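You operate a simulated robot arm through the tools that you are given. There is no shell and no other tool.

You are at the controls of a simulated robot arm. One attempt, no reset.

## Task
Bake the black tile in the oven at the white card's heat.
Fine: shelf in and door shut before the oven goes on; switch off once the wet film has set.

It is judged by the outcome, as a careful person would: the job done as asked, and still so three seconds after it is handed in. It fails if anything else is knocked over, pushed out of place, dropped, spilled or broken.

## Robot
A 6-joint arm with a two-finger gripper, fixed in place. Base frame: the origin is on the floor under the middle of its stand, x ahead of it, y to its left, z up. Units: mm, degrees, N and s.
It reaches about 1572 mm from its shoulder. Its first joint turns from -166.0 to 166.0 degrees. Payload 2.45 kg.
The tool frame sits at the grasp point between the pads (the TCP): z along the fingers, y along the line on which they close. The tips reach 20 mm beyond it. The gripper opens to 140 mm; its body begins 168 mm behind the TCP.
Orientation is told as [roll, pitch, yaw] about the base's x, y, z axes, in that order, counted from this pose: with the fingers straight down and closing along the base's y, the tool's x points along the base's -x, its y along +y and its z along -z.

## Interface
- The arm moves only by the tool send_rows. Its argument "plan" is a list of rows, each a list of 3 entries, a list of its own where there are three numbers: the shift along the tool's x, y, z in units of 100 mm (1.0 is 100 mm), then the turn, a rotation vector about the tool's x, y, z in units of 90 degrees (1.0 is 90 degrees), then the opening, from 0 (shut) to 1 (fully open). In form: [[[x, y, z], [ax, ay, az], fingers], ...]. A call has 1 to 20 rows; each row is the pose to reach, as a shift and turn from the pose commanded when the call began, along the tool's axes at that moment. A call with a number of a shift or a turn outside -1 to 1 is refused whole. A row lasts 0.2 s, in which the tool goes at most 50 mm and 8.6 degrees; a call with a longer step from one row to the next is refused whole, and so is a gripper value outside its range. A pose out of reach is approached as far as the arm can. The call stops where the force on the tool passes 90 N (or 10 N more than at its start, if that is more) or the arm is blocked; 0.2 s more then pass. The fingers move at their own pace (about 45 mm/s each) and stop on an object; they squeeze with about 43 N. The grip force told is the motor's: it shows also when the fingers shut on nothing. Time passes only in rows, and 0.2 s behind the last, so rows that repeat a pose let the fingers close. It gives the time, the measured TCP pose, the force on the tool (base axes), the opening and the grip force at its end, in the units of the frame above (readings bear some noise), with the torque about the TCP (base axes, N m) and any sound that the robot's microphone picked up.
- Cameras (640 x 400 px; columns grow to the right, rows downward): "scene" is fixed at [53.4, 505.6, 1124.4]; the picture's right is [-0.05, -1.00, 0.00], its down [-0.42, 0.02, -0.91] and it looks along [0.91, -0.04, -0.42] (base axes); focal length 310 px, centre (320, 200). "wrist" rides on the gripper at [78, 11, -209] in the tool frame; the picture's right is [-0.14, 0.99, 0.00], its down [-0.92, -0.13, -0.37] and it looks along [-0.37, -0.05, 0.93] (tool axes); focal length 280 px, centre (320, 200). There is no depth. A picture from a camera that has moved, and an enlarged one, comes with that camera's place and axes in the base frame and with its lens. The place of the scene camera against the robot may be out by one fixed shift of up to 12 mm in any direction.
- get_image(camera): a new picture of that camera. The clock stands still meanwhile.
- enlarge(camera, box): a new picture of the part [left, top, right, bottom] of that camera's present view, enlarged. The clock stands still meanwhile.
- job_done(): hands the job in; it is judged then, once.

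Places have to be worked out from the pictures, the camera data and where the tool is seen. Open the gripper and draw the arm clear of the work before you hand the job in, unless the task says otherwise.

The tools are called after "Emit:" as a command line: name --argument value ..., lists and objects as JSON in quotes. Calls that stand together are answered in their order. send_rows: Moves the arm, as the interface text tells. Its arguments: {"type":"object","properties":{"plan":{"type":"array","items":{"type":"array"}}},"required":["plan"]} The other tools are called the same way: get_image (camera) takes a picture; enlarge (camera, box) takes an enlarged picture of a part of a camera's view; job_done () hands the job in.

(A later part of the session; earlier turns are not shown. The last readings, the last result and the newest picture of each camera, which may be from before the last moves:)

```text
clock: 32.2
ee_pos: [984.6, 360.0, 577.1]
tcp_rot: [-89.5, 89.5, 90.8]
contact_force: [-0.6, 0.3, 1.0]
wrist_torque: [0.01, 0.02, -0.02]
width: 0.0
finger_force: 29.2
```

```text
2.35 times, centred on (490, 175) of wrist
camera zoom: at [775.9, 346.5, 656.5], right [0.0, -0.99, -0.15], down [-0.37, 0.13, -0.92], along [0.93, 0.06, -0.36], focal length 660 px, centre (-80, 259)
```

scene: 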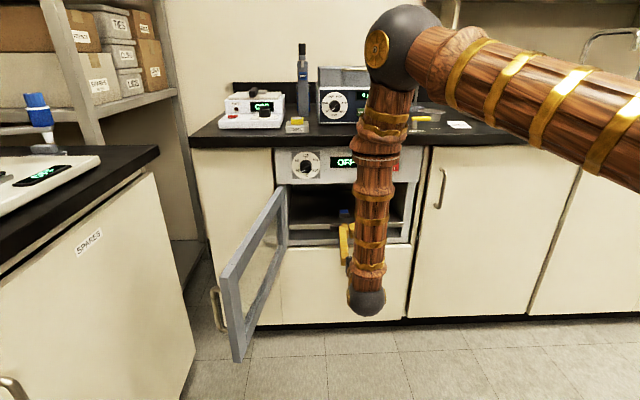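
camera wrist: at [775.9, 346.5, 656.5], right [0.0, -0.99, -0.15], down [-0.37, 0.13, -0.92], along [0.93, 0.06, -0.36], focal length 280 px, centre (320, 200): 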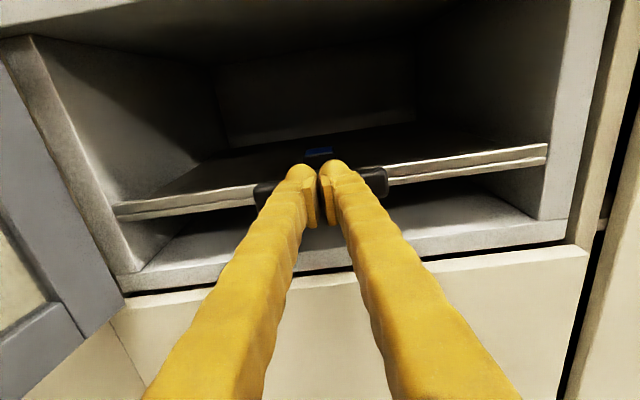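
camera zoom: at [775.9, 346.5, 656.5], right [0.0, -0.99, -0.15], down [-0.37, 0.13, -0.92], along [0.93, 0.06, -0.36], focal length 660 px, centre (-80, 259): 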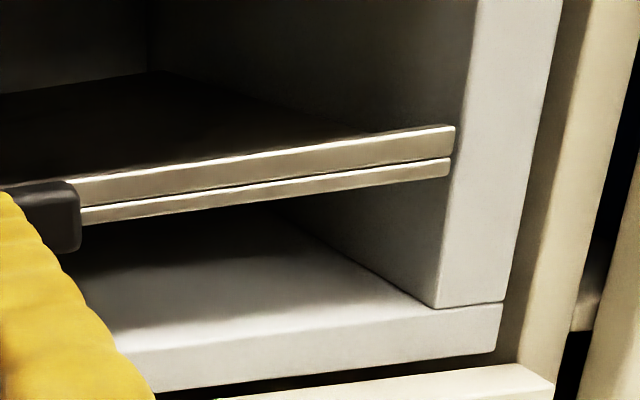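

The lip fits inside the opening, about flush with the frame now. I'll continue in short slow steps until it stops.

Emit:
send_rows --plan '[[[0, 0, 0.02], [0, 0, 0], 0], [[0, 0, 0.04], [0, 0, 0], 0], [[0, 0, 0.06], [0, 0, 0], 0], [[0, 0, 0.08], [0, 0, 0], 0], [[0, 0, 0.1], [0, 0, 0], 0], [[0, 0, 0.12], [0, 0, 0], 0], [[0, 0, 0.14], [0, 0, 0], 0], [[0, 0, 0.15], [0, 0, 0], 0]]'

Emit:
get_image --camera "wrist"

```text
clock: 34.0
ee_pos: [998.9, 360.7, 577.3]
tcp_rot: [-89.8, 89.5, 90.3]
contact_force: [-1.7, -0.1, 0.0]
wrist_torque: [-0.01, -0.03, 0.0]
width: 0.0
finger_force: 29.5
```

```text
taken
camera wrist: at [790.8, 346.8, 656.3], right [0.0, -0.99, -0.15], down [-0.37, 0.14, -0.92], along [0.93, 0.06, -0.36], focal length 280 px, centre (320, 200)
```

wrist: 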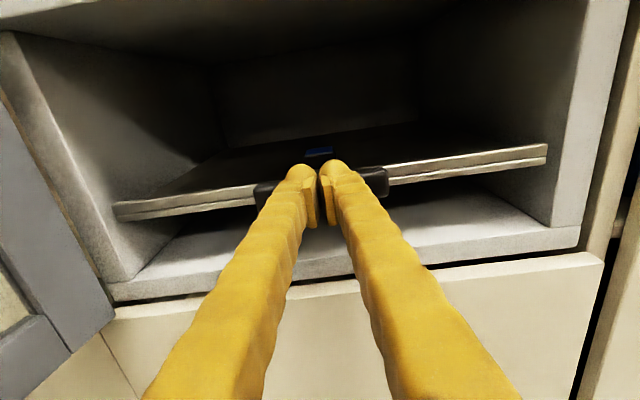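

Still sliding freely, the handle now about at the front plane. Continue in short slow steps.

Emit:
send_rows --plan '[[[0, 0, 0.02], [0, 0, 0], 0], [[0, 0, 0.04], [0, 0, 0], 0], [[0, 0, 0.06], [0, 0, 0], 0], [[0, 0, 0.08], [0, 0, 0], 0], [[0, 0, 0.1], [0, 0, 0], 0], [[0, 0, 0.12], [0, 0, 0], 0], [[0, 0, 0.14], [0, 0, 0], 0], [[0, 0, 0.15], [0, 0, 0], 0]]'

Emit:
enlarge --camera "wrist" --box '[380, 90, 600, 260]'

Emit:
enlarge --camera "wrist" --box '[240, 130, 400, 230]'

```text
clock: 35.8
ee_pos: [1014.5, 360.1, 577.0]
tcp_rot: [-87.0, 89.4, 93.3]
contact_force: [1.4, 0.0, -0.2]
wrist_torque: [-0.03, -0.04, -0.04]
width: 0.0
finger_force: 29.6
```

```text
2.35 times, centred on (490, 175) of wrist
camera zoom: at [805.6, 346.6, 656.3], right [0.0, -0.99, -0.15], down [-0.37, 0.14, -0.92], along [0.93, 0.06, -0.36], focal length 660 px, centre (-80, 259)
```

zoom: 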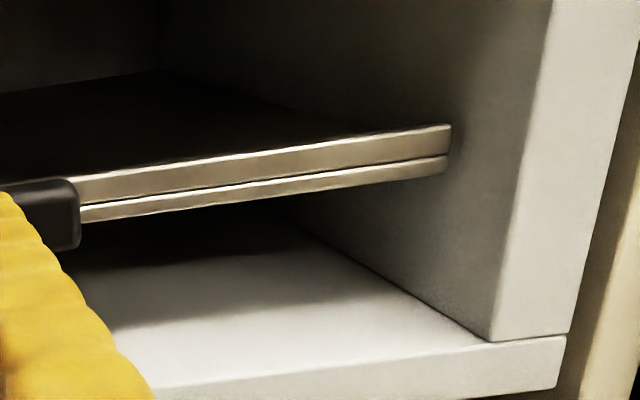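

```text
4.00 times, centred on (320, 180) of wrist
camera zoom: at [805.6, 346.6, 656.3], right [0.0, -0.99, -0.15], down [-0.37, 0.14, -0.92], along [0.93, 0.06, -0.36], focal length 1122 px, centre (320, 280)
```

zoom: 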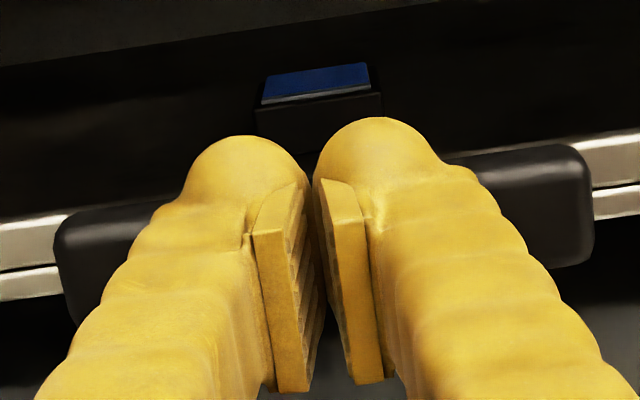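

The lip is now roughly 25–30 mm inside the frame and the tile is undisturbed. I'll keep pushing slowly until the shelf meets its stop.

Emit:
send_rows --plan '[[[0, 0, 0.02], [0, 0, 0], 0], [[0, 0, 0.04], [0, 0, 0], 0], [[0, 0, 0.06], [0, 0, 0], 0], [[0, 0, 0.08], [0, 0, 0], 0], [[0, 0, 0.1], [0, 0, 0], 0]]'

Emit:
enlarge --camera "wrist" --box '[240, 130, 400, 230]'

```text
clock: 36.6
ee_pos: [1016.5, 360.5, 577.5]
tcp_rot: [-78.0, 89.4, 102.4]
contact_force: [-26.2, -4.3, 9.3]
wrist_torque: [0.1, -0.13, -0.12]
width: 6.0
finger_force: 28.7
stopped in row 4: the force on the tool passed its limit at 104 N (the readings are from after the stop); the commanded pose is now the measured one
```

```text
4.00 times, centred on (320, 180) of wrist
camera zoom: at [807.9, 346.9, 655.8], right [0.0, -0.99, -0.15], down [-0.37, 0.13, -0.92], along [0.93, 0.06, -0.37], focal length 1122 px, centre (320, 280)
```

zoom: 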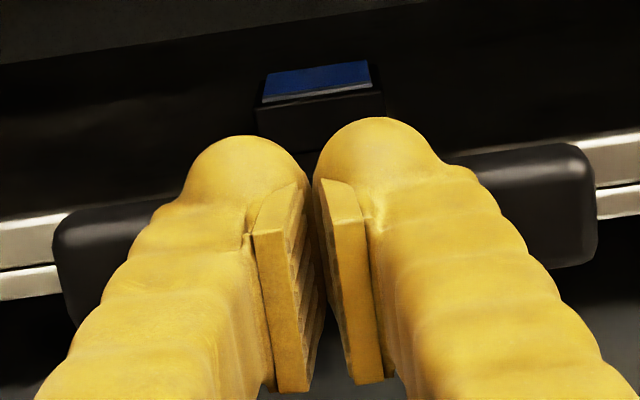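

The shelf hit its stop — it's fully in, and the tile is still in place. I'll back the hand straight out.

Emit:
send_rows --plan '[[[0, 0, -0.03], [0, 0, 0], 0], [[0, 0, -0.08], [0, 0, 0], 0], [[0, 0, -0.2], [0, 0, 0], 0], [[0, 0, -0.4], [0, 0, 0], 0], [[0, 0, -0.6], [0, 0, 0], 0], [[0, 0, -0.8], [0, 0, 0], 0], [[0, 0, -1.0], [0, 0, 0], 0]]'

Emit:
send_rows --plan '[[[0, 0, -0.25], [0, 0, 0], 0], [[0, 0, -0.5], [0, 0, 0], 0], [[0, 0, -0.75], [0, 0, 0], 0], [[0, 0, -1.0], [0, 0, 0], 0]]'

Emit:
get_image --camera "wrist"

Emit:
get_image --camera "scene"

```text
clock: 38.2
ee_pos: [918.1, 359.2, 575.4]
tcp_rot: [-78.8, 89.5, 101.6]
contact_force: [0.6, 0.0, 0.6]
wrist_torque: [-0.02, 0.01, -0.01]
width: 0.0
finger_force: 29.3
```

```text
clock: 39.2
ee_pos: [817.9, 357.8, 576.1]
tcp_rot: [-80.6, 89.5, 99.8]
contact_force: [0.2, -0.4, 0.5]
wrist_torque: [0.04, -0.02, -0.01]
width: 0.0
finger_force: 29.6
```

```text
taken
camera wrist: at [608.3, 345.5, 656.1], right [0.0, -0.99, -0.15], down [-0.37, 0.13, -0.92], along [0.93, 0.06, -0.37], focal length 280 px, centre (320, 200)
```

wrist: 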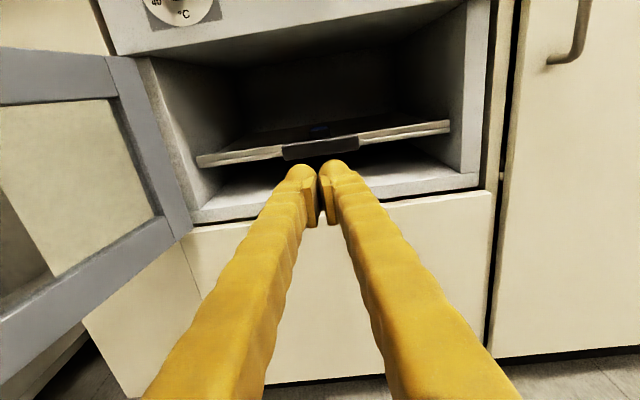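

```text
taken
```

scene: 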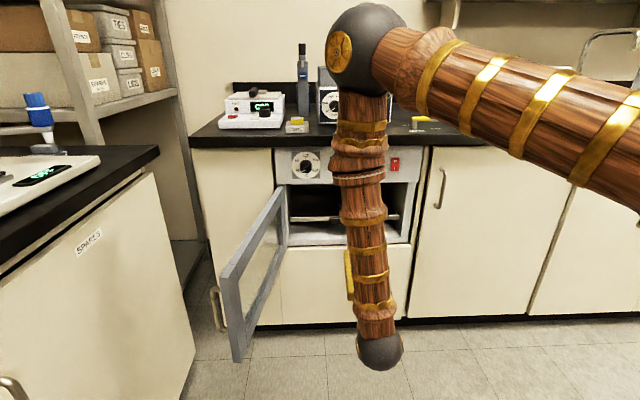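

Shelf is in and the tile is visible inside. Next the door: I'll retreat upward and cross over the top of the door to its outer (left) side.

Emit:
send_rows --plan '[[[0.2, 0, -0.2], [0, 0, 0], 0], [[0.4, 0, -0.4], [0, 0, 0], 0], [[0.6, 0, -0.6], [0, 0, 0], 0], [[0.8, 0, -0.8], [0, 0, 0], 0], [[1.0, 0, -1.0], [0, 0, 0], 0]]'

Emit:
send_rows --plan '[[[0.2, 0, -0.2], [0, 0, 0], 0], [[0.4, 0, -0.4], [0, 0, 0], 0], [[0.6, 0, -0.6], [0, 0, 0], 0], [[0.8, 0, -0.8], [0, 0, 0], 0], [[1.0, 0, -1.0], [0, 0, 0], 0]]'

Emit:
send_rows --plan '[[[0.25, 0, 0], [0, 0, 0], 0], [[0.5, 0, 0], [0, 0, 0], 0], [[0.75, 0, 0], [0, 0, 0], 0], [[1.0, 0, 0], [0, 0, 0], 0]]'

Emit:
get_image --camera "wrist"

Emit:
get_image --camera "scene"

```text
clock: 40.4
ee_pos: [717.2, 358.4, 675.5]
tcp_rot: [-81.8, 89.5, 98.5]
contact_force: [0.7, 0.3, -0.3]
wrist_torque: [0.0, -0.01, 0.02]
width: 0.0
finger_force: 29.3
```

```text
clock: 41.6
ee_pos: [617.7, 355.6, 775.6]
tcp_rot: [-78.5, 89.5, 101.8]
contact_force: [-0.9, 0.0, 0.5]
wrist_torque: [-0.01, -0.03, 0.0]
width: 0.0
finger_force: 29.0
```

```text
clock: 42.6
ee_pos: [630.2, 369.3, 875.7]
tcp_rot: [-77.4, 89.5, 102.8]
contact_force: [0.0, 0.1, 0.0]
wrist_torque: [-0.01, -0.05, -0.03]
width: 0.2
finger_force: 29.2
out of reach, approached as far as the arm can: row 2, 3, 4
```

```text
taken
camera wrist: at [420.9, 357.0, 954.2], right [0.0, -0.99, -0.15], down [-0.37, 0.13, -0.92], along [0.93, 0.06, -0.37], focal length 280 px, centre (320, 200)
```

wrist: 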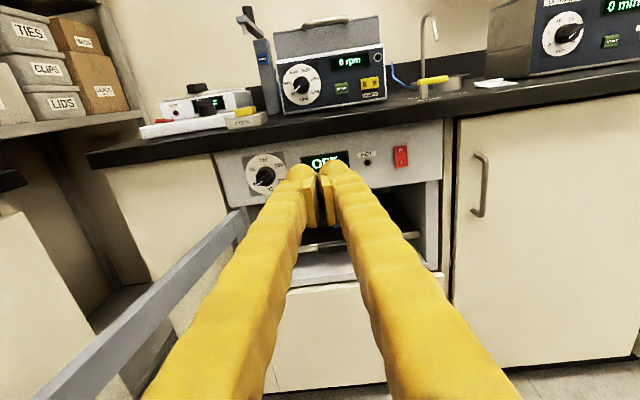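

```text
taken
```

scene: 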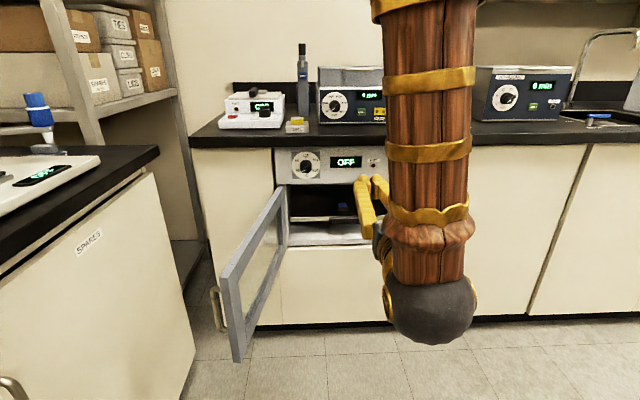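

That spot was at the inner reach limit, harmless. Now I'll sidestep left over the door top (hand at z≈880, door top ≈732).

Emit:
send_rows --plan '[[[0, -0.25, 0.05], [0, 0, 0], 0], [[0, -0.5, 0.1], [0, 0, 0], 0], [[0, -0.75, 0.15], [0, 0, 0], 0], [[0, -1.0, 0.2], [0, 0, 0], 0]]'

Emit:
send_rows --plan '[[[0, -0.25, 0], [0, 0, 0], 0], [[0, -0.5, 0], [0, 0, 0], 0], [[0, -0.75, 0], [0, 0, 0], 0], [[0, -1.0, 0], [0, 0, 0], 0]]'

Emit:
get_image --camera "wrist"

Emit:
get_image --camera "scene"

```text
clock: 43.6
ee_pos: [648.6, 469.6, 875.1]
tcp_rot: [-80.6, 89.5, 99.7]
contact_force: [0.2, -1.5, 0.9]
wrist_torque: [0.0, -0.01, -0.02]
width: 0.2
finger_force: 29.1
```

```text
clock: 44.6
ee_pos: [648.1, 570.2, 875.9]
tcp_rot: [-79.4, 89.4, 101.0]
contact_force: [-0.1, -0.4, 0.3]
wrist_torque: [-0.01, -0.02, -0.03]
width: 0.0
finger_force: 29.5
```

```text
taken
camera wrist: at [438.6, 557.4, 955.2], right [0.0, -0.99, -0.15], down [-0.37, 0.13, -0.92], along [0.93, 0.06, -0.37], focal length 280 px, centre (320, 200)
```

wrist: 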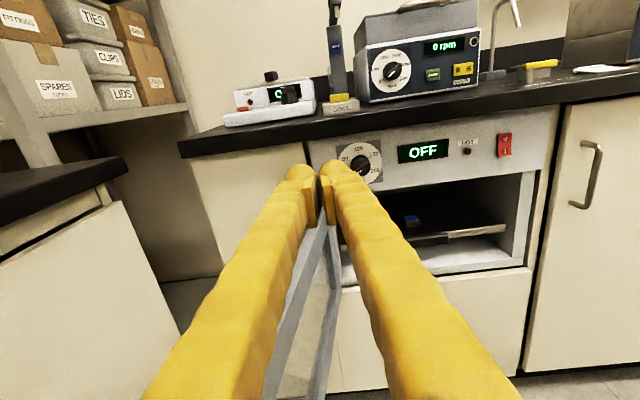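

```text
taken
```

scene: 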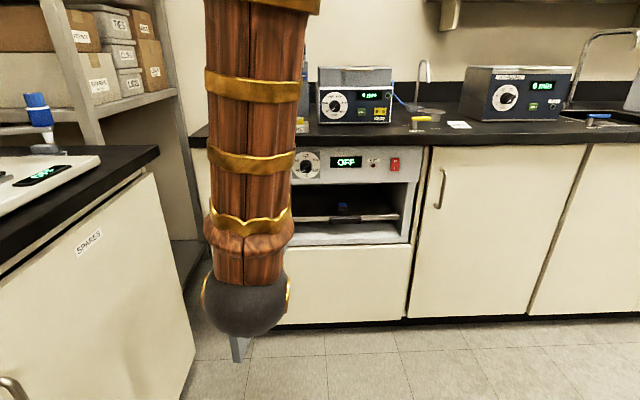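

Crossing fine above the door. Two more sidesteps to get to its outer side.

Emit:
send_rows --plan '[[[0, -0.25, 0], [0, 0, 0], 0], [[0, -0.5, 0], [0, 0, 0], 0], [[0, -0.75, 0], [0, 0, 0], 0], [[0, -1.0, 0], [0, 0, 0], 0]]'

Emit:
send_rows --plan '[[[0, -0.25, 0], [0, 0, 0], 0], [[0, -0.5, 0], [0, 0, 0], 0], [[0, -0.75, 0], [0, 0, 0], 0], [[0, -1.0, 0], [0, 0, 0], 0]]'

Emit:
get_image --camera "wrist"

Emit:
get_image --camera "scene"

```text
clock: 45.6
ee_pos: [646.8, 669.9, 877.3]
tcp_rot: [-79.1, 89.6, 101.2]
contact_force: [-0.4, 0.2, 0.8]
wrist_torque: [0.02, -0.02, 0.01]
width: 0.0
finger_force: 29.6
```

```text
clock: 46.6
ee_pos: [646.5, 770.4, 877.2]
tcp_rot: [-78.0, 89.6, 102.3]
contact_force: [-0.7, -0.4, -0.2]
wrist_torque: [0.0, -0.01, -0.01]
width: 0.0
finger_force: 29.2
```

```text
taken
camera wrist: at [437.7, 757.2, 956.7], right [0.0, -0.99, -0.14], down [-0.37, 0.13, -0.92], along [0.93, 0.06, -0.37], focal length 280 px, centre (320, 200)
```

wrist: 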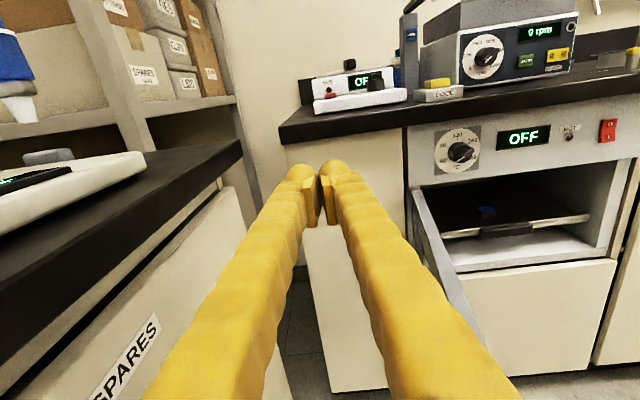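

```text
taken
```

scene: 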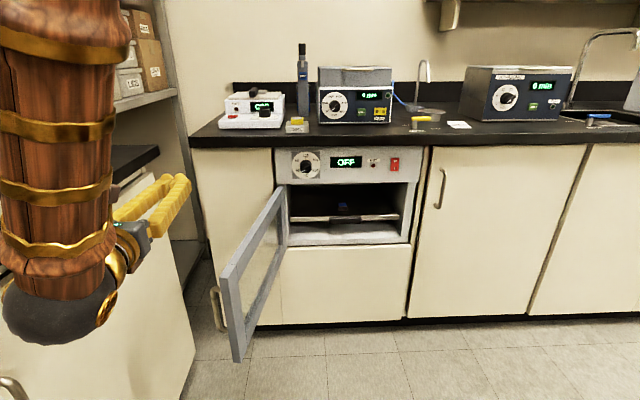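

I'm left of the door with about 120 mm clearance to it and about 190 mm to the left bench. I'll descend to the door's height and look at the door's outer face.

Emit:
send_rows --plan '[[[-0.25, 0, 0], [0, 0, 0], 0], [[-0.5, 0, 0], [0, 0, 0], 0], [[-0.75, 0, 0], [0, 0, 0], 0], [[-1.0, 0, 0], [0, 0, 0], 0]]'

Emit:
get_image --camera "wrist"

Emit:
get_image --camera "scene"

```text
clock: 47.6
ee_pos: [646.5, 771.3, 778.1]
tcp_rot: [-83.5, 89.5, 96.6]
contact_force: [0.4, -0.1, 0.5]
wrist_torque: [0.0, 0.01, 0.01]
width: 0.0
finger_force: 30.1
```

```text
taken
camera wrist: at [437.9, 757.9, 857.4], right [0.0, -0.99, -0.15], down [-0.37, 0.13, -0.92], along [0.93, 0.06, -0.37], focal length 280 px, centre (320, 200)
```

wrist: 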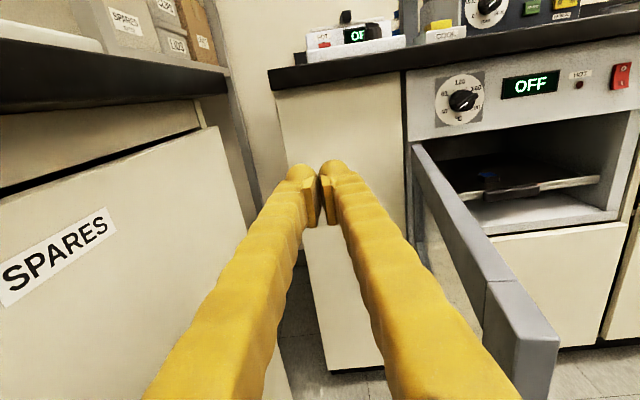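

```text
taken
```

scene: 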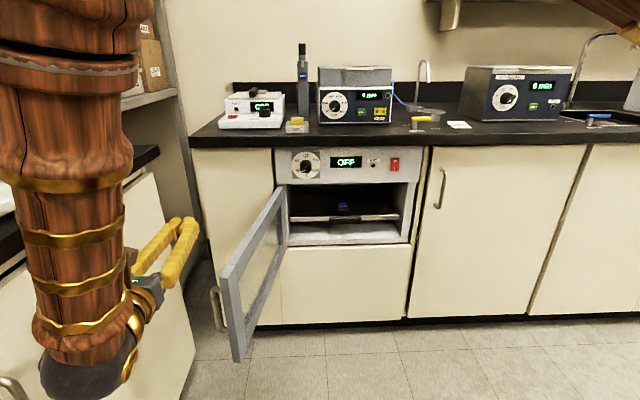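

I now have the door's outer end at roughly (537, 680), hinge near (1000, 593), top z≈730. I'll zoom the scene camera on the door's outside handle to know its height before touching the door.

Emit:
enlarge --camera "scene" --box '[190, 250, 270, 370]'

Emit:
enlarge --camera "wrist" --box '[380, 120, 600, 400]'

```text
3.33 times, centred on (230, 310) of scene
camera zoom: at [53.4, 505.6, 1124.4], right [-0.05, -1.0, 0.0], down [-0.42, 0.02, -0.91], along [0.91, -0.04, -0.42], focal length 1034 px, centre (620, -167)
```

zoom: 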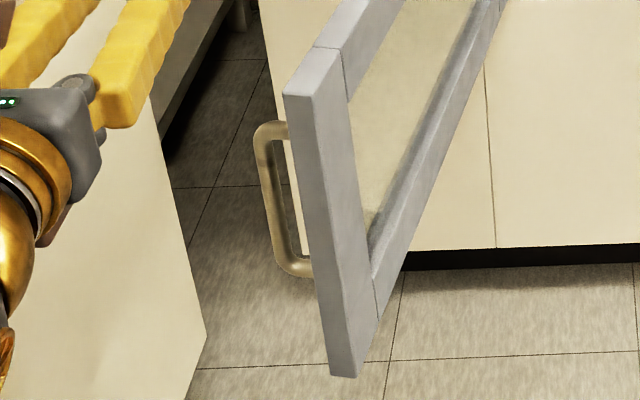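

```text
1.43 times, centred on (490, 260) of wrist
camera zoom: at [437.9, 757.9, 857.4], right [0.0, -0.99, -0.15], down [-0.37, 0.13, -0.92], along [0.93, 0.06, -0.37], focal length 401 px, centre (77, 114)
```

zoom: 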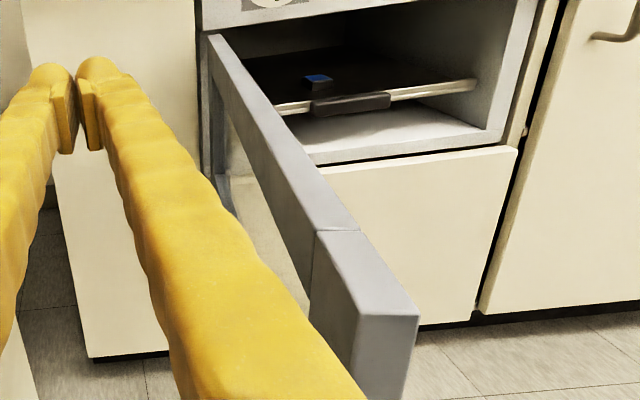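

Handle spans about z 556–680, so the top rail (z≈685–730) is free to push on. I'll lower the closed fingers to z≈711 beside the door's outer end.

Emit:
send_rows --plan '[[[0, -0.1, -0.2], [0, 0, 0], 0], [[-0.15, -0.1, -0.45], [0, 0, 0], 0], [[-0.4, -0.1, -0.45], [0, 0, 0], 0], [[-0.67, -0.1, -0.45], [0, 0, 0], 0]]'

Emit:
get_image --camera "wrist"

Emit:
get_image --camera "scene"

```text
clock: 48.6
ee_pos: [602.2, 779.5, 708.8]
tcp_rot: [-82.7, 89.5, 97.7]
contact_force: [-0.1, -2.3, -0.3]
wrist_torque: [0.02, 0.03, -0.01]
width: 0.0
finger_force: 29.4
```

```text
taken
camera wrist: at [393.0, 768.0, 788.7], right [0.0, -0.99, -0.15], down [-0.37, 0.13, -0.92], along [0.93, 0.06, -0.37], focal length 280 px, centre (320, 200)
```

wrist: 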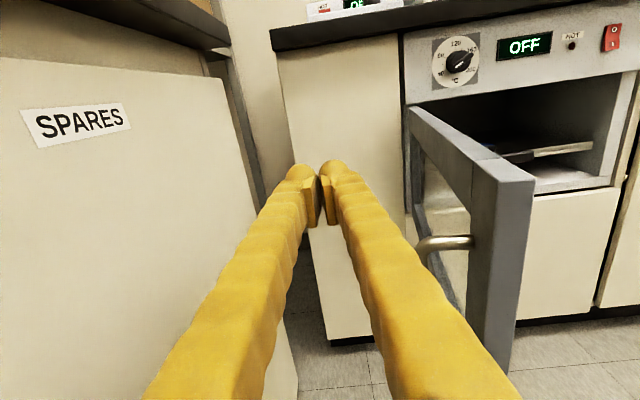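

```text
taken
```

scene: 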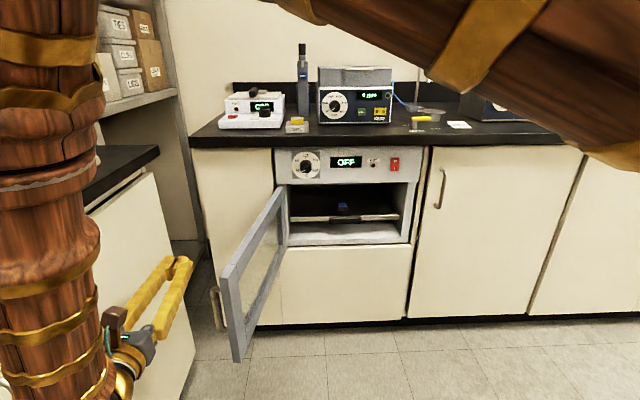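

Clear view: door end at x≈525, outer face y≈687, handle top z≈680, just below my fingers. I'll raise 5 mm and start sweeping the fingers to the right (−y) slowly to swing the door.

Emit:
send_rows --plan '[[[0.05, 0.08, 0], [0, 0, 0], 0], [[0.05, 0.18, 0], [0, 0, 0], 0], [[0.05, 0.28, 0], [0, 0, 0], 0], [[0.05, 0.36, 0], [0, 0, 0], 0], [[0.05, 0.42, 0], [0, 0, 0], 0], [[0.05, 0.47, 0], [0, 0, 0], 0], [[0.05, 0.52, 0], [0, 0, 0], 0], [[0.05, 0.57, 0], [0, 0, 0], 0], [[0.05, 0.62, 0], [0, 0, 0], 0], [[0.05, 0.67, 0], [0, 0, 0], 0], [[0.05, 0.72, 0], [0, 0, 0], 0], [[0.05, 0.77, 0], [0, 0, 0], 0], [[0.05, 0.82, 0], [0, 0, 0], 0]]'

Emit:
get_image --camera "wrist"

Emit:
get_image --camera "scene"

```text
clock: 51.4
ee_pos: [602.3, 698.7, 715.5]
tcp_rot: [-80.8, 89.4, 99.4]
contact_force: [0.4, 0.1, 0.1]
wrist_torque: [-0.03, 0.02, 0.01]
width: 0.0
finger_force: 29.3
```

```text
taken
camera wrist: at [393.5, 685.7, 794.8], right [0.0, -0.99, -0.15], down [-0.37, 0.13, -0.92], along [0.93, 0.06, -0.37], focal length 280 px, centre (320, 200)
```

wrist: 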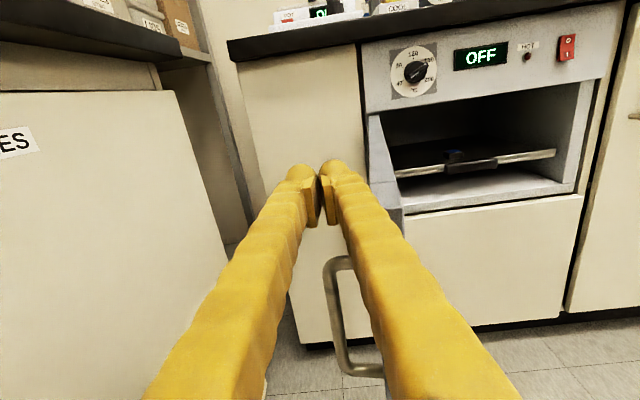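

```text
taken
```

scene: 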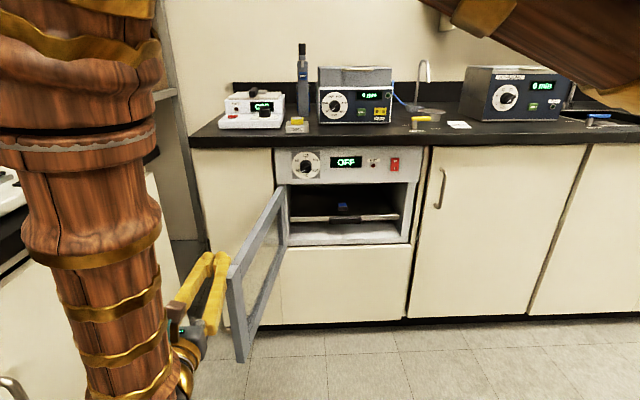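

Contact made: the door is starting to swing with negligible force, the handle passing below the fingers. Continue the sweep.

Emit:
send_rows --plan '[[[0, 0.06, 0], [0, 0, 0], 0], [[0, 0.13, 0], [0, 0, 0], 0], [[0, 0.2, 0], [0, 0, 0], 0], [[0, 0.28, 0], [0, 0, 0], 0], [[0, 0.36, 0], [0, 0, 0], 0], [[0, 0.44, 0], [0, 0, 0], 0], [[0, 0.52, 0], [0, 0, 0], 0], [[0, 0.6, 0], [0, 0, 0], 0], [[0, 0.68, 0], [0, 0, 0], 0], [[0, 0.76, 0], [0, 0, 0], 0], [[0, 0.83, 0], [0, 0, 0], 0], [[0, 0.89, 0], [0, 0, 0], 0], [[0, 0.94, 0], [0, 0, 0], 0], [[0, 0.98, 0], [0, 0, 0], 0]]'

Emit:
get_image --camera "wrist"

Emit:
get_image --camera "scene"

```text
clock: 54.4
ee_pos: [603.4, 600.9, 714.2]
tcp_rot: [-81.2, 89.5, 99.2]
contact_force: [-0.1, 0.1, 0.6]
wrist_torque: [0.03, -0.02, -0.03]
width: 0.0
finger_force: 29.7
```

```text
taken
camera wrist: at [393.9, 587.6, 793.8], right [0.0, -0.99, -0.15], down [-0.37, 0.13, -0.92], along [0.93, 0.06, -0.37], focal length 280 px, centre (320, 200)
```

wrist: 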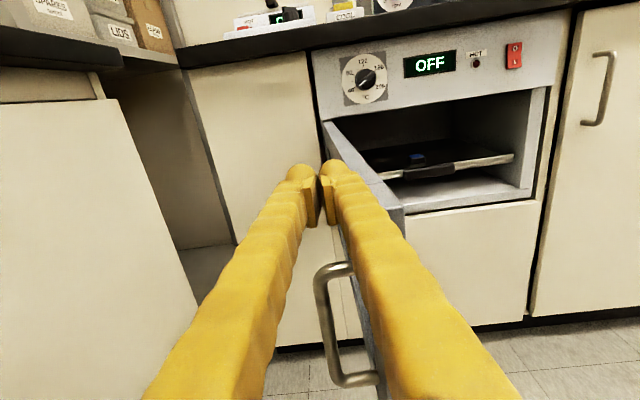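

```text
taken
```

scene: 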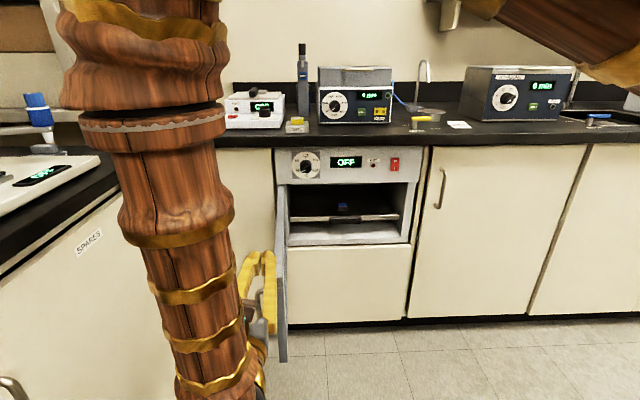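

The door follows nicely (about 88° now). I'll continue along the arc.

Emit:
send_rows --plan '[[[0, 0.05, 0], [0, 0, 0], 0], [[0, 0.12, 0], [0, 0, 0], 0], [[0, 0.2, 0], [0, 0, 0], 0], [[0, 0.28, 0], [0, 0, 0], 0], [[0, 0.36, 0], [0, 0, 0], 0], [[0, 0.44, 0], [0, 0, 0], 0], [[0, 0.52, 0], [0, 0, 0], 0], [[0, 0.6, 0.01], [0, 0, 0], 0], [[0, 0.68, 0.01], [0, 0, 0], 0], [[0, 0.76, 0.02], [0, 0, 0], 0], [[0, 0.82, 0.02], [0, 0, 0], 0], [[0, 0.86, 0.02], [0, 0, 0], 0]]'

Emit:
send_rows --plan '[[[0, 0.05, 0.01], [0, 0, 0], 0], [[0, 0.12, 0.03], [0, 0, 0], 0], [[0, 0.2, 0.05], [0, 0, 0], 0], [[0, 0.28, 0.07], [0, 0, 0], 0], [[0, 0.36, 0.1], [0, 0, 0], 0], [[0, 0.44, 0.13], [0, 0, 0], 0], [[0, 0.52, 0.16], [0, 0, 0], 0], [[0, 0.6, 0.19], [0, 0, 0], 0], [[0, 0.68, 0.22], [0, 0, 0], 0], [[0, 0.76, 0.25], [0, 0, 0], 0], [[0, 0.84, 0.28], [0, 0, 0], 0], [[0, 0.91, 0.31], [0, 0, 0], 0], [[0, 0.97, 0.33], [0, 0, 0], 0]]'

Emit:
get_image --camera "wrist"

Emit:
get_image --camera "scene"

```text
clock: 57.0
ee_pos: [605.5, 515.3, 714.9]
tcp_rot: [-82.0, 89.6, 98.3]
contact_force: [-0.2, 0.3, 0.0]
wrist_torque: [0.0, 0.01, -0.01]
width: 0.2
finger_force: 28.8
```

```text
clock: 59.8
ee_pos: [637.6, 418.2, 712.1]
tcp_rot: [-80.3, 89.5, 100.0]
contact_force: [0.2, 0.5, 0.5]
wrist_torque: [0.01, -0.01, 0.0]
width: 0.0
finger_force: 28.9
```

```text
taken
camera wrist: at [429.4, 405.2, 792.3], right [0.0, -0.99, -0.15], down [-0.37, 0.13, -0.92], along [0.93, 0.06, -0.37], focal length 280 px, centre (320, 200)
```

wrist: 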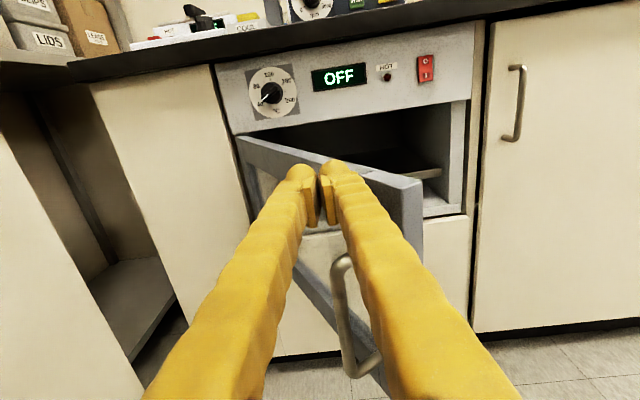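

```text
taken
```

scene: 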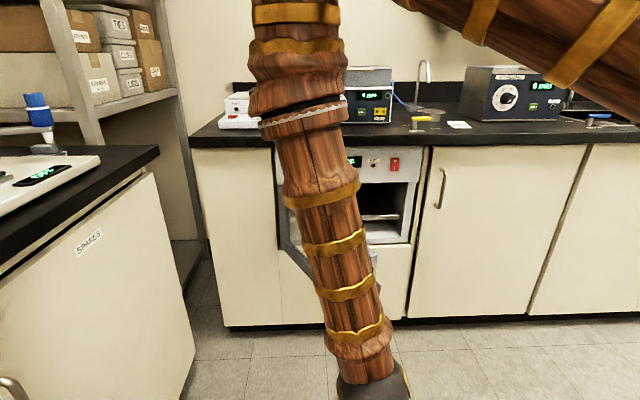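

Door about 57° open and following. Continue the arc, pushing forward more now.

Emit:
send_rows --plan '[[[0, 0.05, 0.02], [0, 0, 0], 0], [[0, 0.12, 0.06], [0, 0, 0], 0], [[0, 0.19, 0.11], [0, 0, 0], 0], [[0, 0.26, 0.16], [0, 0, 0], 0], [[0, 0.33, 0.21], [0, 0, 0], 0], [[0, 0.4, 0.26], [0, 0, 0], 0], [[0, 0.47, 0.3], [0, 0, 0], 0], [[0, 0.54, 0.35], [0, 0, 0], 0], [[0, 0.61, 0.4], [0, 0, 0], 0], [[0, 0.68, 0.45], [0, 0, 0], 0], [[0, 0.75, 0.5], [0, 0, 0], 0], [[0, 0.82, 0.54], [0, 0, 0], 0], [[0, 0.88, 0.57], [0, 0, 0], 0]]'

Emit:
send_rows --plan '[[[0, 0.04, 0.04], [0, 0, 0], 0], [[0, 0.09, 0.1], [0, 0, 0], 0], [[0, 0.15, 0.16], [0, 0, 0], 0], [[0, 0.21, 0.22], [0, 0, 0], 0], [[0, 0.27, 0.28], [0, 0, 0], 0], [[0, 0.32, 0.35], [0, 0, 0], 0], [[0, 0.38, 0.42], [0, 0, 0], 0], [[0, 0.44, 0.49], [0, 0, 0], 0], [[0, 0.5, 0.56], [0, 0, 0], 0], [[0, 0.56, 0.63], [0, 0, 0], 0], [[0, 0.62, 0.7], [0, 0, 0], 0], [[0, 0.66, 0.75], [0, 0, 0], 0], [[0, 0.69, 0.79], [0, 0, 0], 0]]'

Emit:
get_image --camera "wrist"

Emit:
get_image --camera "scene"

```text
clock: 62.6
ee_pos: [697.6, 331.2, 712.0]
tcp_rot: [-82.9, 89.4, 97.4]
contact_force: [0.6, 1.1, -0.3]
wrist_torque: [-0.03, -0.02, 0.0]
width: 0.0
finger_force: 28.9
```

```text
clock: 65.4
ee_pos: [775.0, 261.6, 712.0]
tcp_rot: [-79.3, 89.5, 100.9]
contact_force: [-0.4, 1.0, -0.1]
wrist_torque: [0.02, 0.02, -0.01]
width: 0.2
finger_force: 29.9
```

```text
taken
camera wrist: at [566.8, 248.6, 791.0], right [0.0, -0.99, -0.15], down [-0.37, 0.13, -0.92], along [0.93, 0.06, -0.37], focal length 280 px, centre (320, 200)
```

wrist: 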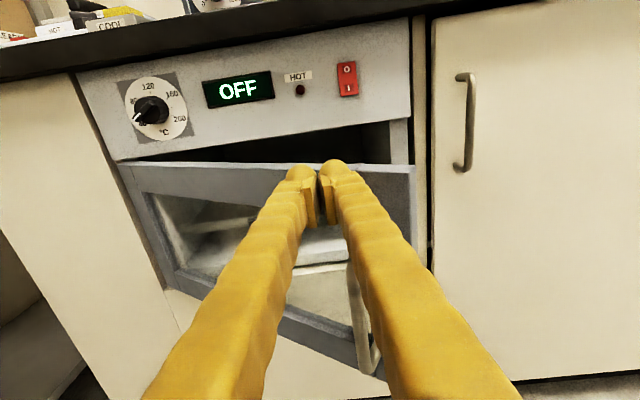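

```text
taken
```

scene: 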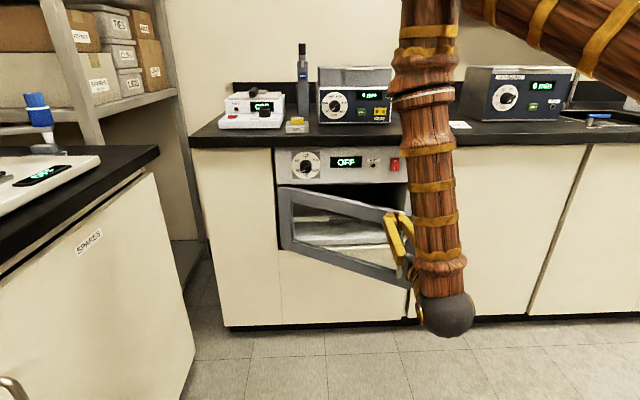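

Door about 28° open. I'll continue pushing it toward closed, slower near the end.

Emit:
send_rows --plan '[[[0, 0.03, 0.05], [0, 0, 0], 0], [[-0.01, 0.06, 0.11], [0, 0, 0], 0], [[-0.02, 0.1, 0.18], [0, 0, 0], 0], [[-0.02, 0.14, 0.25], [0, 0, 0], 0], [[-0.02, 0.18, 0.33], [0, 0, 0], 0], [[-0.02, 0.22, 0.41], [0, 0, 0], 0], [[-0.02, 0.26, 0.49], [0, 0, 0], 0], [[-0.02, 0.3, 0.57], [0, 0, 0], 0], [[-0.02, 0.34, 0.65], [0, 0, 0], 0], [[-0.02, 0.38, 0.73], [0, 0, 0], 0], [[-0.02, 0.41, 0.8], [0, 0, 0], 0], [[-0.02, 0.44, 0.86], [0, 0, 0], 0], [[-0.02, 0.46, 0.91], [0, 0, 0], 0]]'

Emit:
get_image --camera "wrist"

Emit:
get_image --camera "scene"

```text
clock: 68.2
ee_pos: [865.9, 216.0, 708.5]
tcp_rot: [-83.1, 89.5, 97.3]
contact_force: [-0.3, 0.1, 0.5]
wrist_torque: [0.02, 0.0, 0.01]
width: 0.0
finger_force: 29.5
```

```text
taken
camera wrist: at [657.7, 203.2, 788.1], right [0.01, -0.99, -0.15], down [-0.37, 0.13, -0.92], along [0.93, 0.06, -0.37], focal length 280 px, centre (320, 200)
```

wrist: 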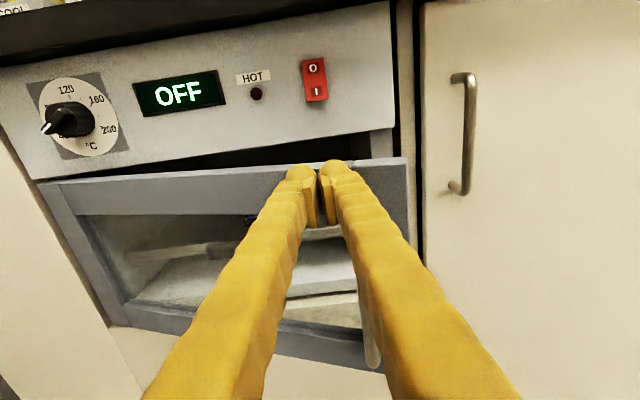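

```text
taken
```

scene: 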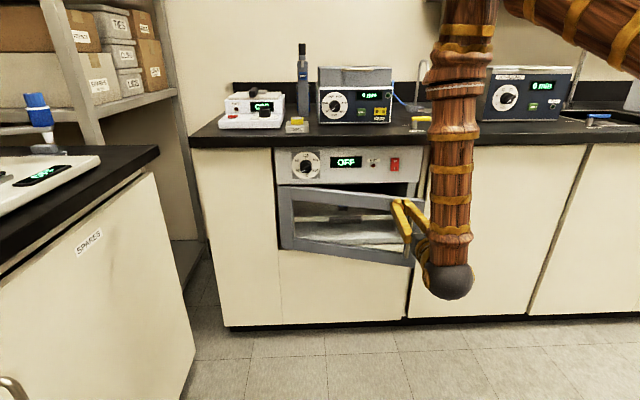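

About 14° open. Next stretch, slower.

Emit:
send_rows --plan '[[[0, 0.02, 0.05], [0, 0, 0], 0], [[0, 0.04, 0.11], [0, 0, 0], 0], [[0, 0.06, 0.18], [0, 0, 0], 0], [[0, 0.08, 0.25], [0, 0, 0], 0], [[0, 0.1, 0.32], [0, 0, 0], 0], [[0, 0.12, 0.39], [0, 0, 0], 0], [[0, 0.13, 0.46], [0, 0, 0], 0], [[0, 0.14, 0.53], [0, 0, 0], 0], [[0, 0.15, 0.59], [0, 0, 0], 0], [[0, 0.16, 0.64], [0, 0, 0], 0], [[0, 0.16, 0.68], [0, 0, 0], 0]]'

Emit:
get_image --camera "wrist"

Emit:
get_image --camera "scene"

```text
clock: 70.6
ee_pos: [934.3, 200.5, 709.0]
tcp_rot: [-81.2, 89.5, 99.1]
contact_force: [0.0, 0.1, 0.1]
wrist_torque: [0.0, 0.0, -0.02]
width: 0.0
finger_force: 29.9
```

```text
taken
camera wrist: at [725.8, 187.3, 787.7], right [0.01, -0.99, -0.15], down [-0.37, 0.13, -0.92], along [0.93, 0.06, -0.37], focal length 280 px, centre (320, 200)
```

wrist: 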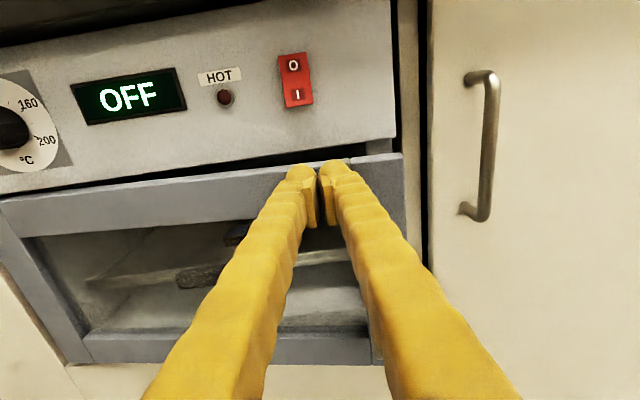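

```text
taken
```

scene: 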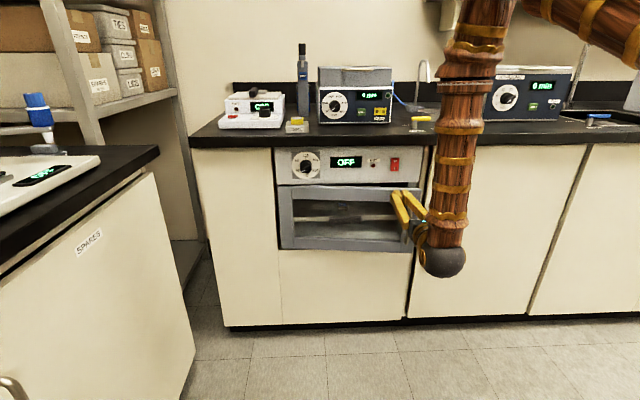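

Almost shut. I'll push at 3 mm per row in short stretches until it seats.

Emit:
send_rows --plan '[[[0, 0, 0.03], [0, 0, 0], 0], [[0, 0, 0.06], [0, 0, 0], 0], [[0, 0, 0.1], [0, 0, 0], 0], [[0, 0, 0.14], [0, 0, 0], 0], [[0, 0, 0.18], [0, 0, 0], 0], [[0, 0, 0.21], [0, 0, 0], 0], [[0, 0, 0.24], [0, 0, 0], 0]]'

Emit:
get_image --camera "wrist"

```text
clock: 72.2
ee_pos: [958.0, 199.8, 708.3]
tcp_rot: [-76.9, 89.6, 103.5]
contact_force: [-0.2, 0.2, 0.7]
wrist_torque: [-0.02, 0.0, -0.01]
width: 0.1
finger_force: 29.3
```

```text
taken
camera wrist: at [750.1, 187.3, 788.1], right [0.0, -0.99, -0.15], down [-0.37, 0.13, -0.92], along [0.93, 0.06, -0.37], focal length 280 px, centre (320, 200)
```

wrist: 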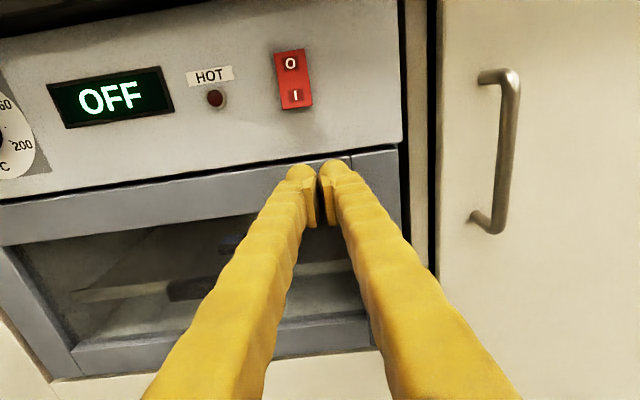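

Nearly flush. A few more millimetres at 2 mm per row.

Emit:
send_rows --plan '[[[0, 0, 0.02], [0, 0, 0], 0], [[0, 0, 0.04], [0, 0, 0], 0], [[0, 0, 0.06], [0, 0, 0], 0], [[0, 0, 0.08], [0, 0, 0], 0], [[0, 0, 0.1], [0, 0, 0], 0]]'

Emit:
get_image --camera "wrist"

```text
clock: 73.4
ee_pos: [969.1, 200.6, 707.5]
tcp_rot: [-81.1, 89.4, 99.2]
contact_force: [0.2, -0.3, 0.1]
wrist_torque: [0.0, 0.02, 0.02]
width: 0.2
finger_force: 29.9
```

```text
taken
camera wrist: at [759.8, 187.6, 787.8], right [0.0, -0.99, -0.15], down [-0.37, 0.13, -0.92], along [0.93, 0.06, -0.37], focal length 280 px, centre (320, 200)
```

wrist: 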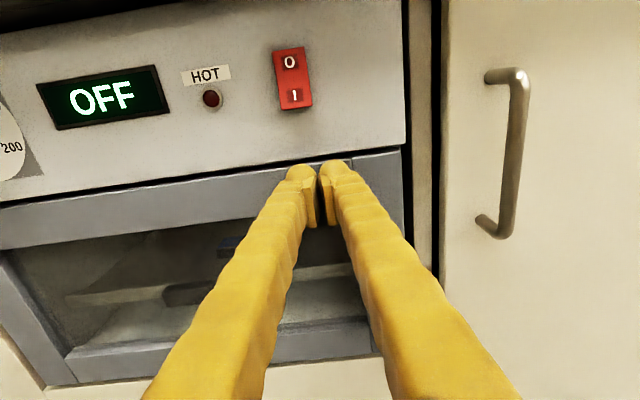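

No resistance yet; continue in small steps until I feel the stop.

Emit:
send_rows --plan '[[[0, 0, 0.02], [0, 0, 0], 0], [[0, 0, 0.04], [0, 0, 0], 0], [[0, 0, 0.06], [0, 0, 0], 0], [[0, 0, 0.08], [0, 0, 0], 0], [[0, 0, 0.1], [0, 0, 0], 0], [[0, 0, 0.12], [0, 0, 0], 0]]'

Emit:
get_image --camera "wrist"

Emit:
get_image --camera "scene"

```text
clock: 74.8
ee_pos: [979.7, 200.6, 708.7]
tcp_rot: [-78.8, 89.5, 101.5]
contact_force: [1.4, 0.5, -0.2]
wrist_torque: [0.0, 0.04, 0.0]
width: 0.0
finger_force: 29.5
```

```text
taken
camera wrist: at [772.0, 187.9, 788.0], right [0.0, -0.99, -0.15], down [-0.37, 0.13, -0.92], along [0.93, 0.06, -0.37], focal length 280 px, centre (320, 200)
```

wrist: 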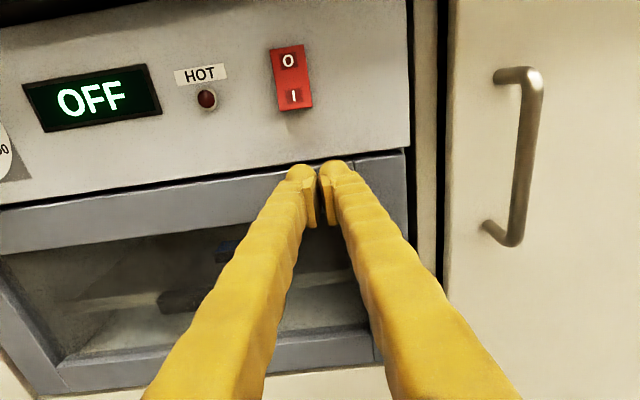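

```text
taken
```

scene: 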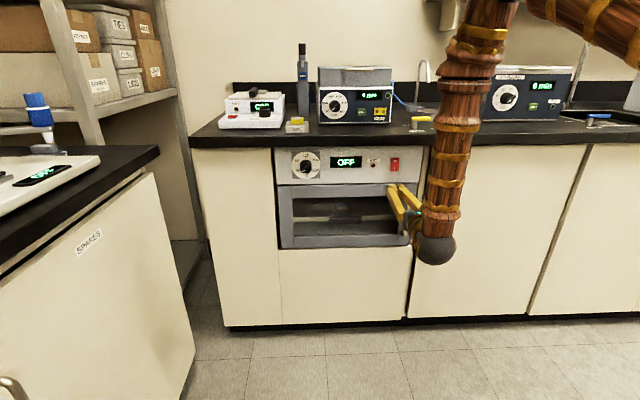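

Emit:
enlarge --camera "wrist" --box '[250, 120, 450, 240]'

Emit:
enlarge --camera "scene" --box '[265, 140, 430, 260]'

```text
3.20 times, centred on (350, 180) of wrist
camera zoom: at [772.0, 187.9, 788.0], right [0.0, -0.99, -0.15], down [-0.37, 0.13, -0.92], along [0.93, 0.06, -0.37], focal length 897 px, centre (224, 264)
```

zoom: 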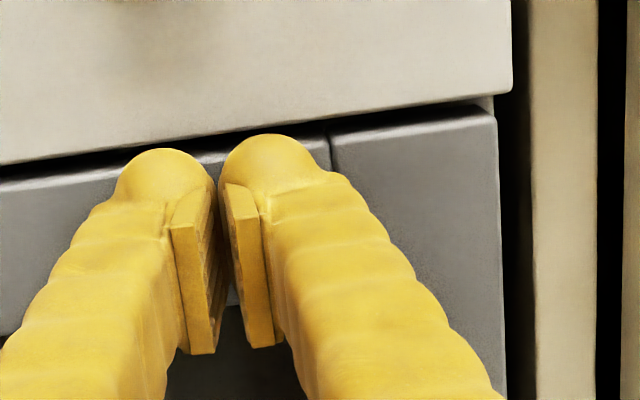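

```text
3.33 times, centred on (348, 200) of scene
camera zoom: at [53.4, 505.6, 1124.4], right [-0.05, -1.0, 0.0], down [-0.42, 0.02, -0.91], along [0.91, -0.04, -0.42], focal length 1034 px, centre (228, 200)
```

zoom: 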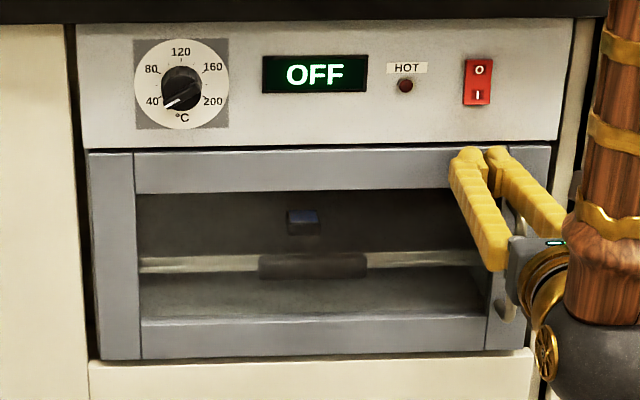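

Door is nearly flush, tile visible through the glass. I'll push on a few more millimetres to find the stop.

Emit:
send_rows --plan '[[[0, 0, 0.015], [0, 0, 0], 0], [[0, 0, 0.03], [0, 0, 0], 0], [[0, 0, 0.045], [0, 0, 0], 0], [[0, 0, 0.06], [0, 0, 0], 0], [[0, 0, 0.075], [0, 0, 0], 0], [[0, 0, 0.09], [0, 0, 0], 0]]'

Emit:
enlarge --camera "wrist" --box '[250, 120, 450, 240]'

```text
clock: 76.2
ee_pos: [988.2, 200.1, 707.7]
tcp_rot: [-78.1, 89.5, 102.3]
contact_force: [-38.6, -2.3, 10.8]
wrist_torque: [0.06, -0.24, -0.1]
width: 6.2
finger_force: 30.0
```

```text
3.20 times, centred on (350, 180) of wrist
camera zoom: at [780.0, 188.0, 788.0], right [0.0, -0.99, -0.15], down [-0.37, 0.13, -0.92], along [0.93, 0.06, -0.37], focal length 897 px, centre (224, 264)
```

zoom: 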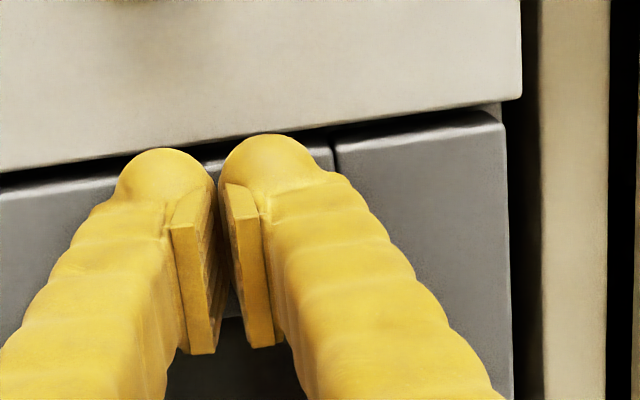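

Force rose to ~39 N: the door is against its stop. Now I'll back off and check it stays shut.

Emit:
send_rows --plan '[[[0, 0, -0.05], [0, 0, 0], 0], [[0, 0, -0.15], [0, 0, 0], 0], [[0, 0, -0.35], [0, 0, 0], 0], [[0, 0, -0.6], [0, 0, 0], 0], [[0, 0, -0.85], [0, 0, 0], 0], [[0, 0, -1.0], [0, 0, 0], 0]]'

Emit:
send_rows --plan '[[[0.1, 0, -0.25], [0, 0, 0], 0], [[0.3, 0, -0.5], [0, 0, 0], 0], [[0.5, 0, -0.75], [0, 0, 0], 0], [[0.6, 0, -1.0], [0, 0, 0], 0]]'

Emit:
get_image --camera "wrist"

Emit:
enlarge --camera "scene" --box '[265, 140, 430, 260]'

```text
clock: 77.6
ee_pos: [889.8, 201.0, 708.0]
tcp_rot: [-78.5, 89.5, 101.8]
contact_force: [-0.4, -0.6, 0.2]
wrist_torque: [0.03, -0.01, 0.04]
width: 0.0
finger_force: 29.3
```

```text
clock: 78.6
ee_pos: [789.1, 200.1, 768.6]
tcp_rot: [-78.0, 89.5, 102.4]
contact_force: [0.6, 0.3, 0.8]
wrist_torque: [-0.03, 0.02, -0.03]
width: 0.0
finger_force: 29.5
```

```text
taken
camera wrist: at [580.0, 186.0, 848.4], right [0.0, -0.99, -0.15], down [-0.37, 0.13, -0.92], along [0.93, 0.06, -0.37], focal length 280 px, centre (320, 200)
```

wrist: 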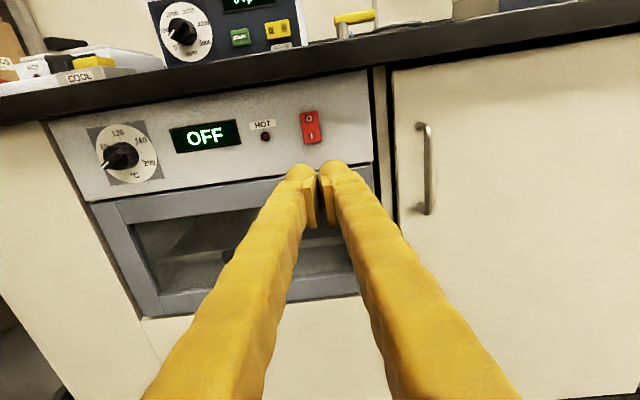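

```text
3.33 times, centred on (348, 200) of scene
camera zoom: at [53.4, 505.6, 1124.4], right [-0.05, -1.0, 0.0], down [-0.42, 0.02, -0.91], along [0.91, -0.04, -0.42], focal length 1034 px, centre (228, 200)
```

zoom: 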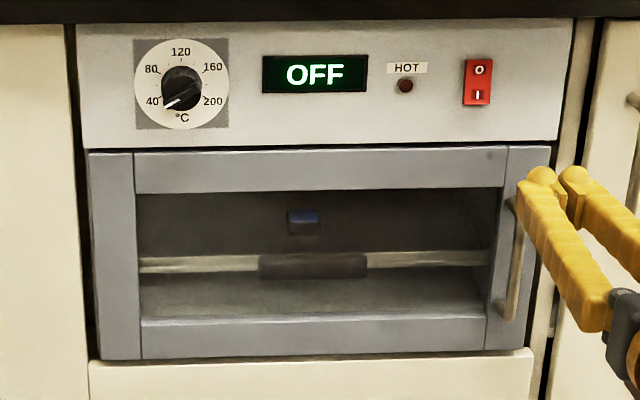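

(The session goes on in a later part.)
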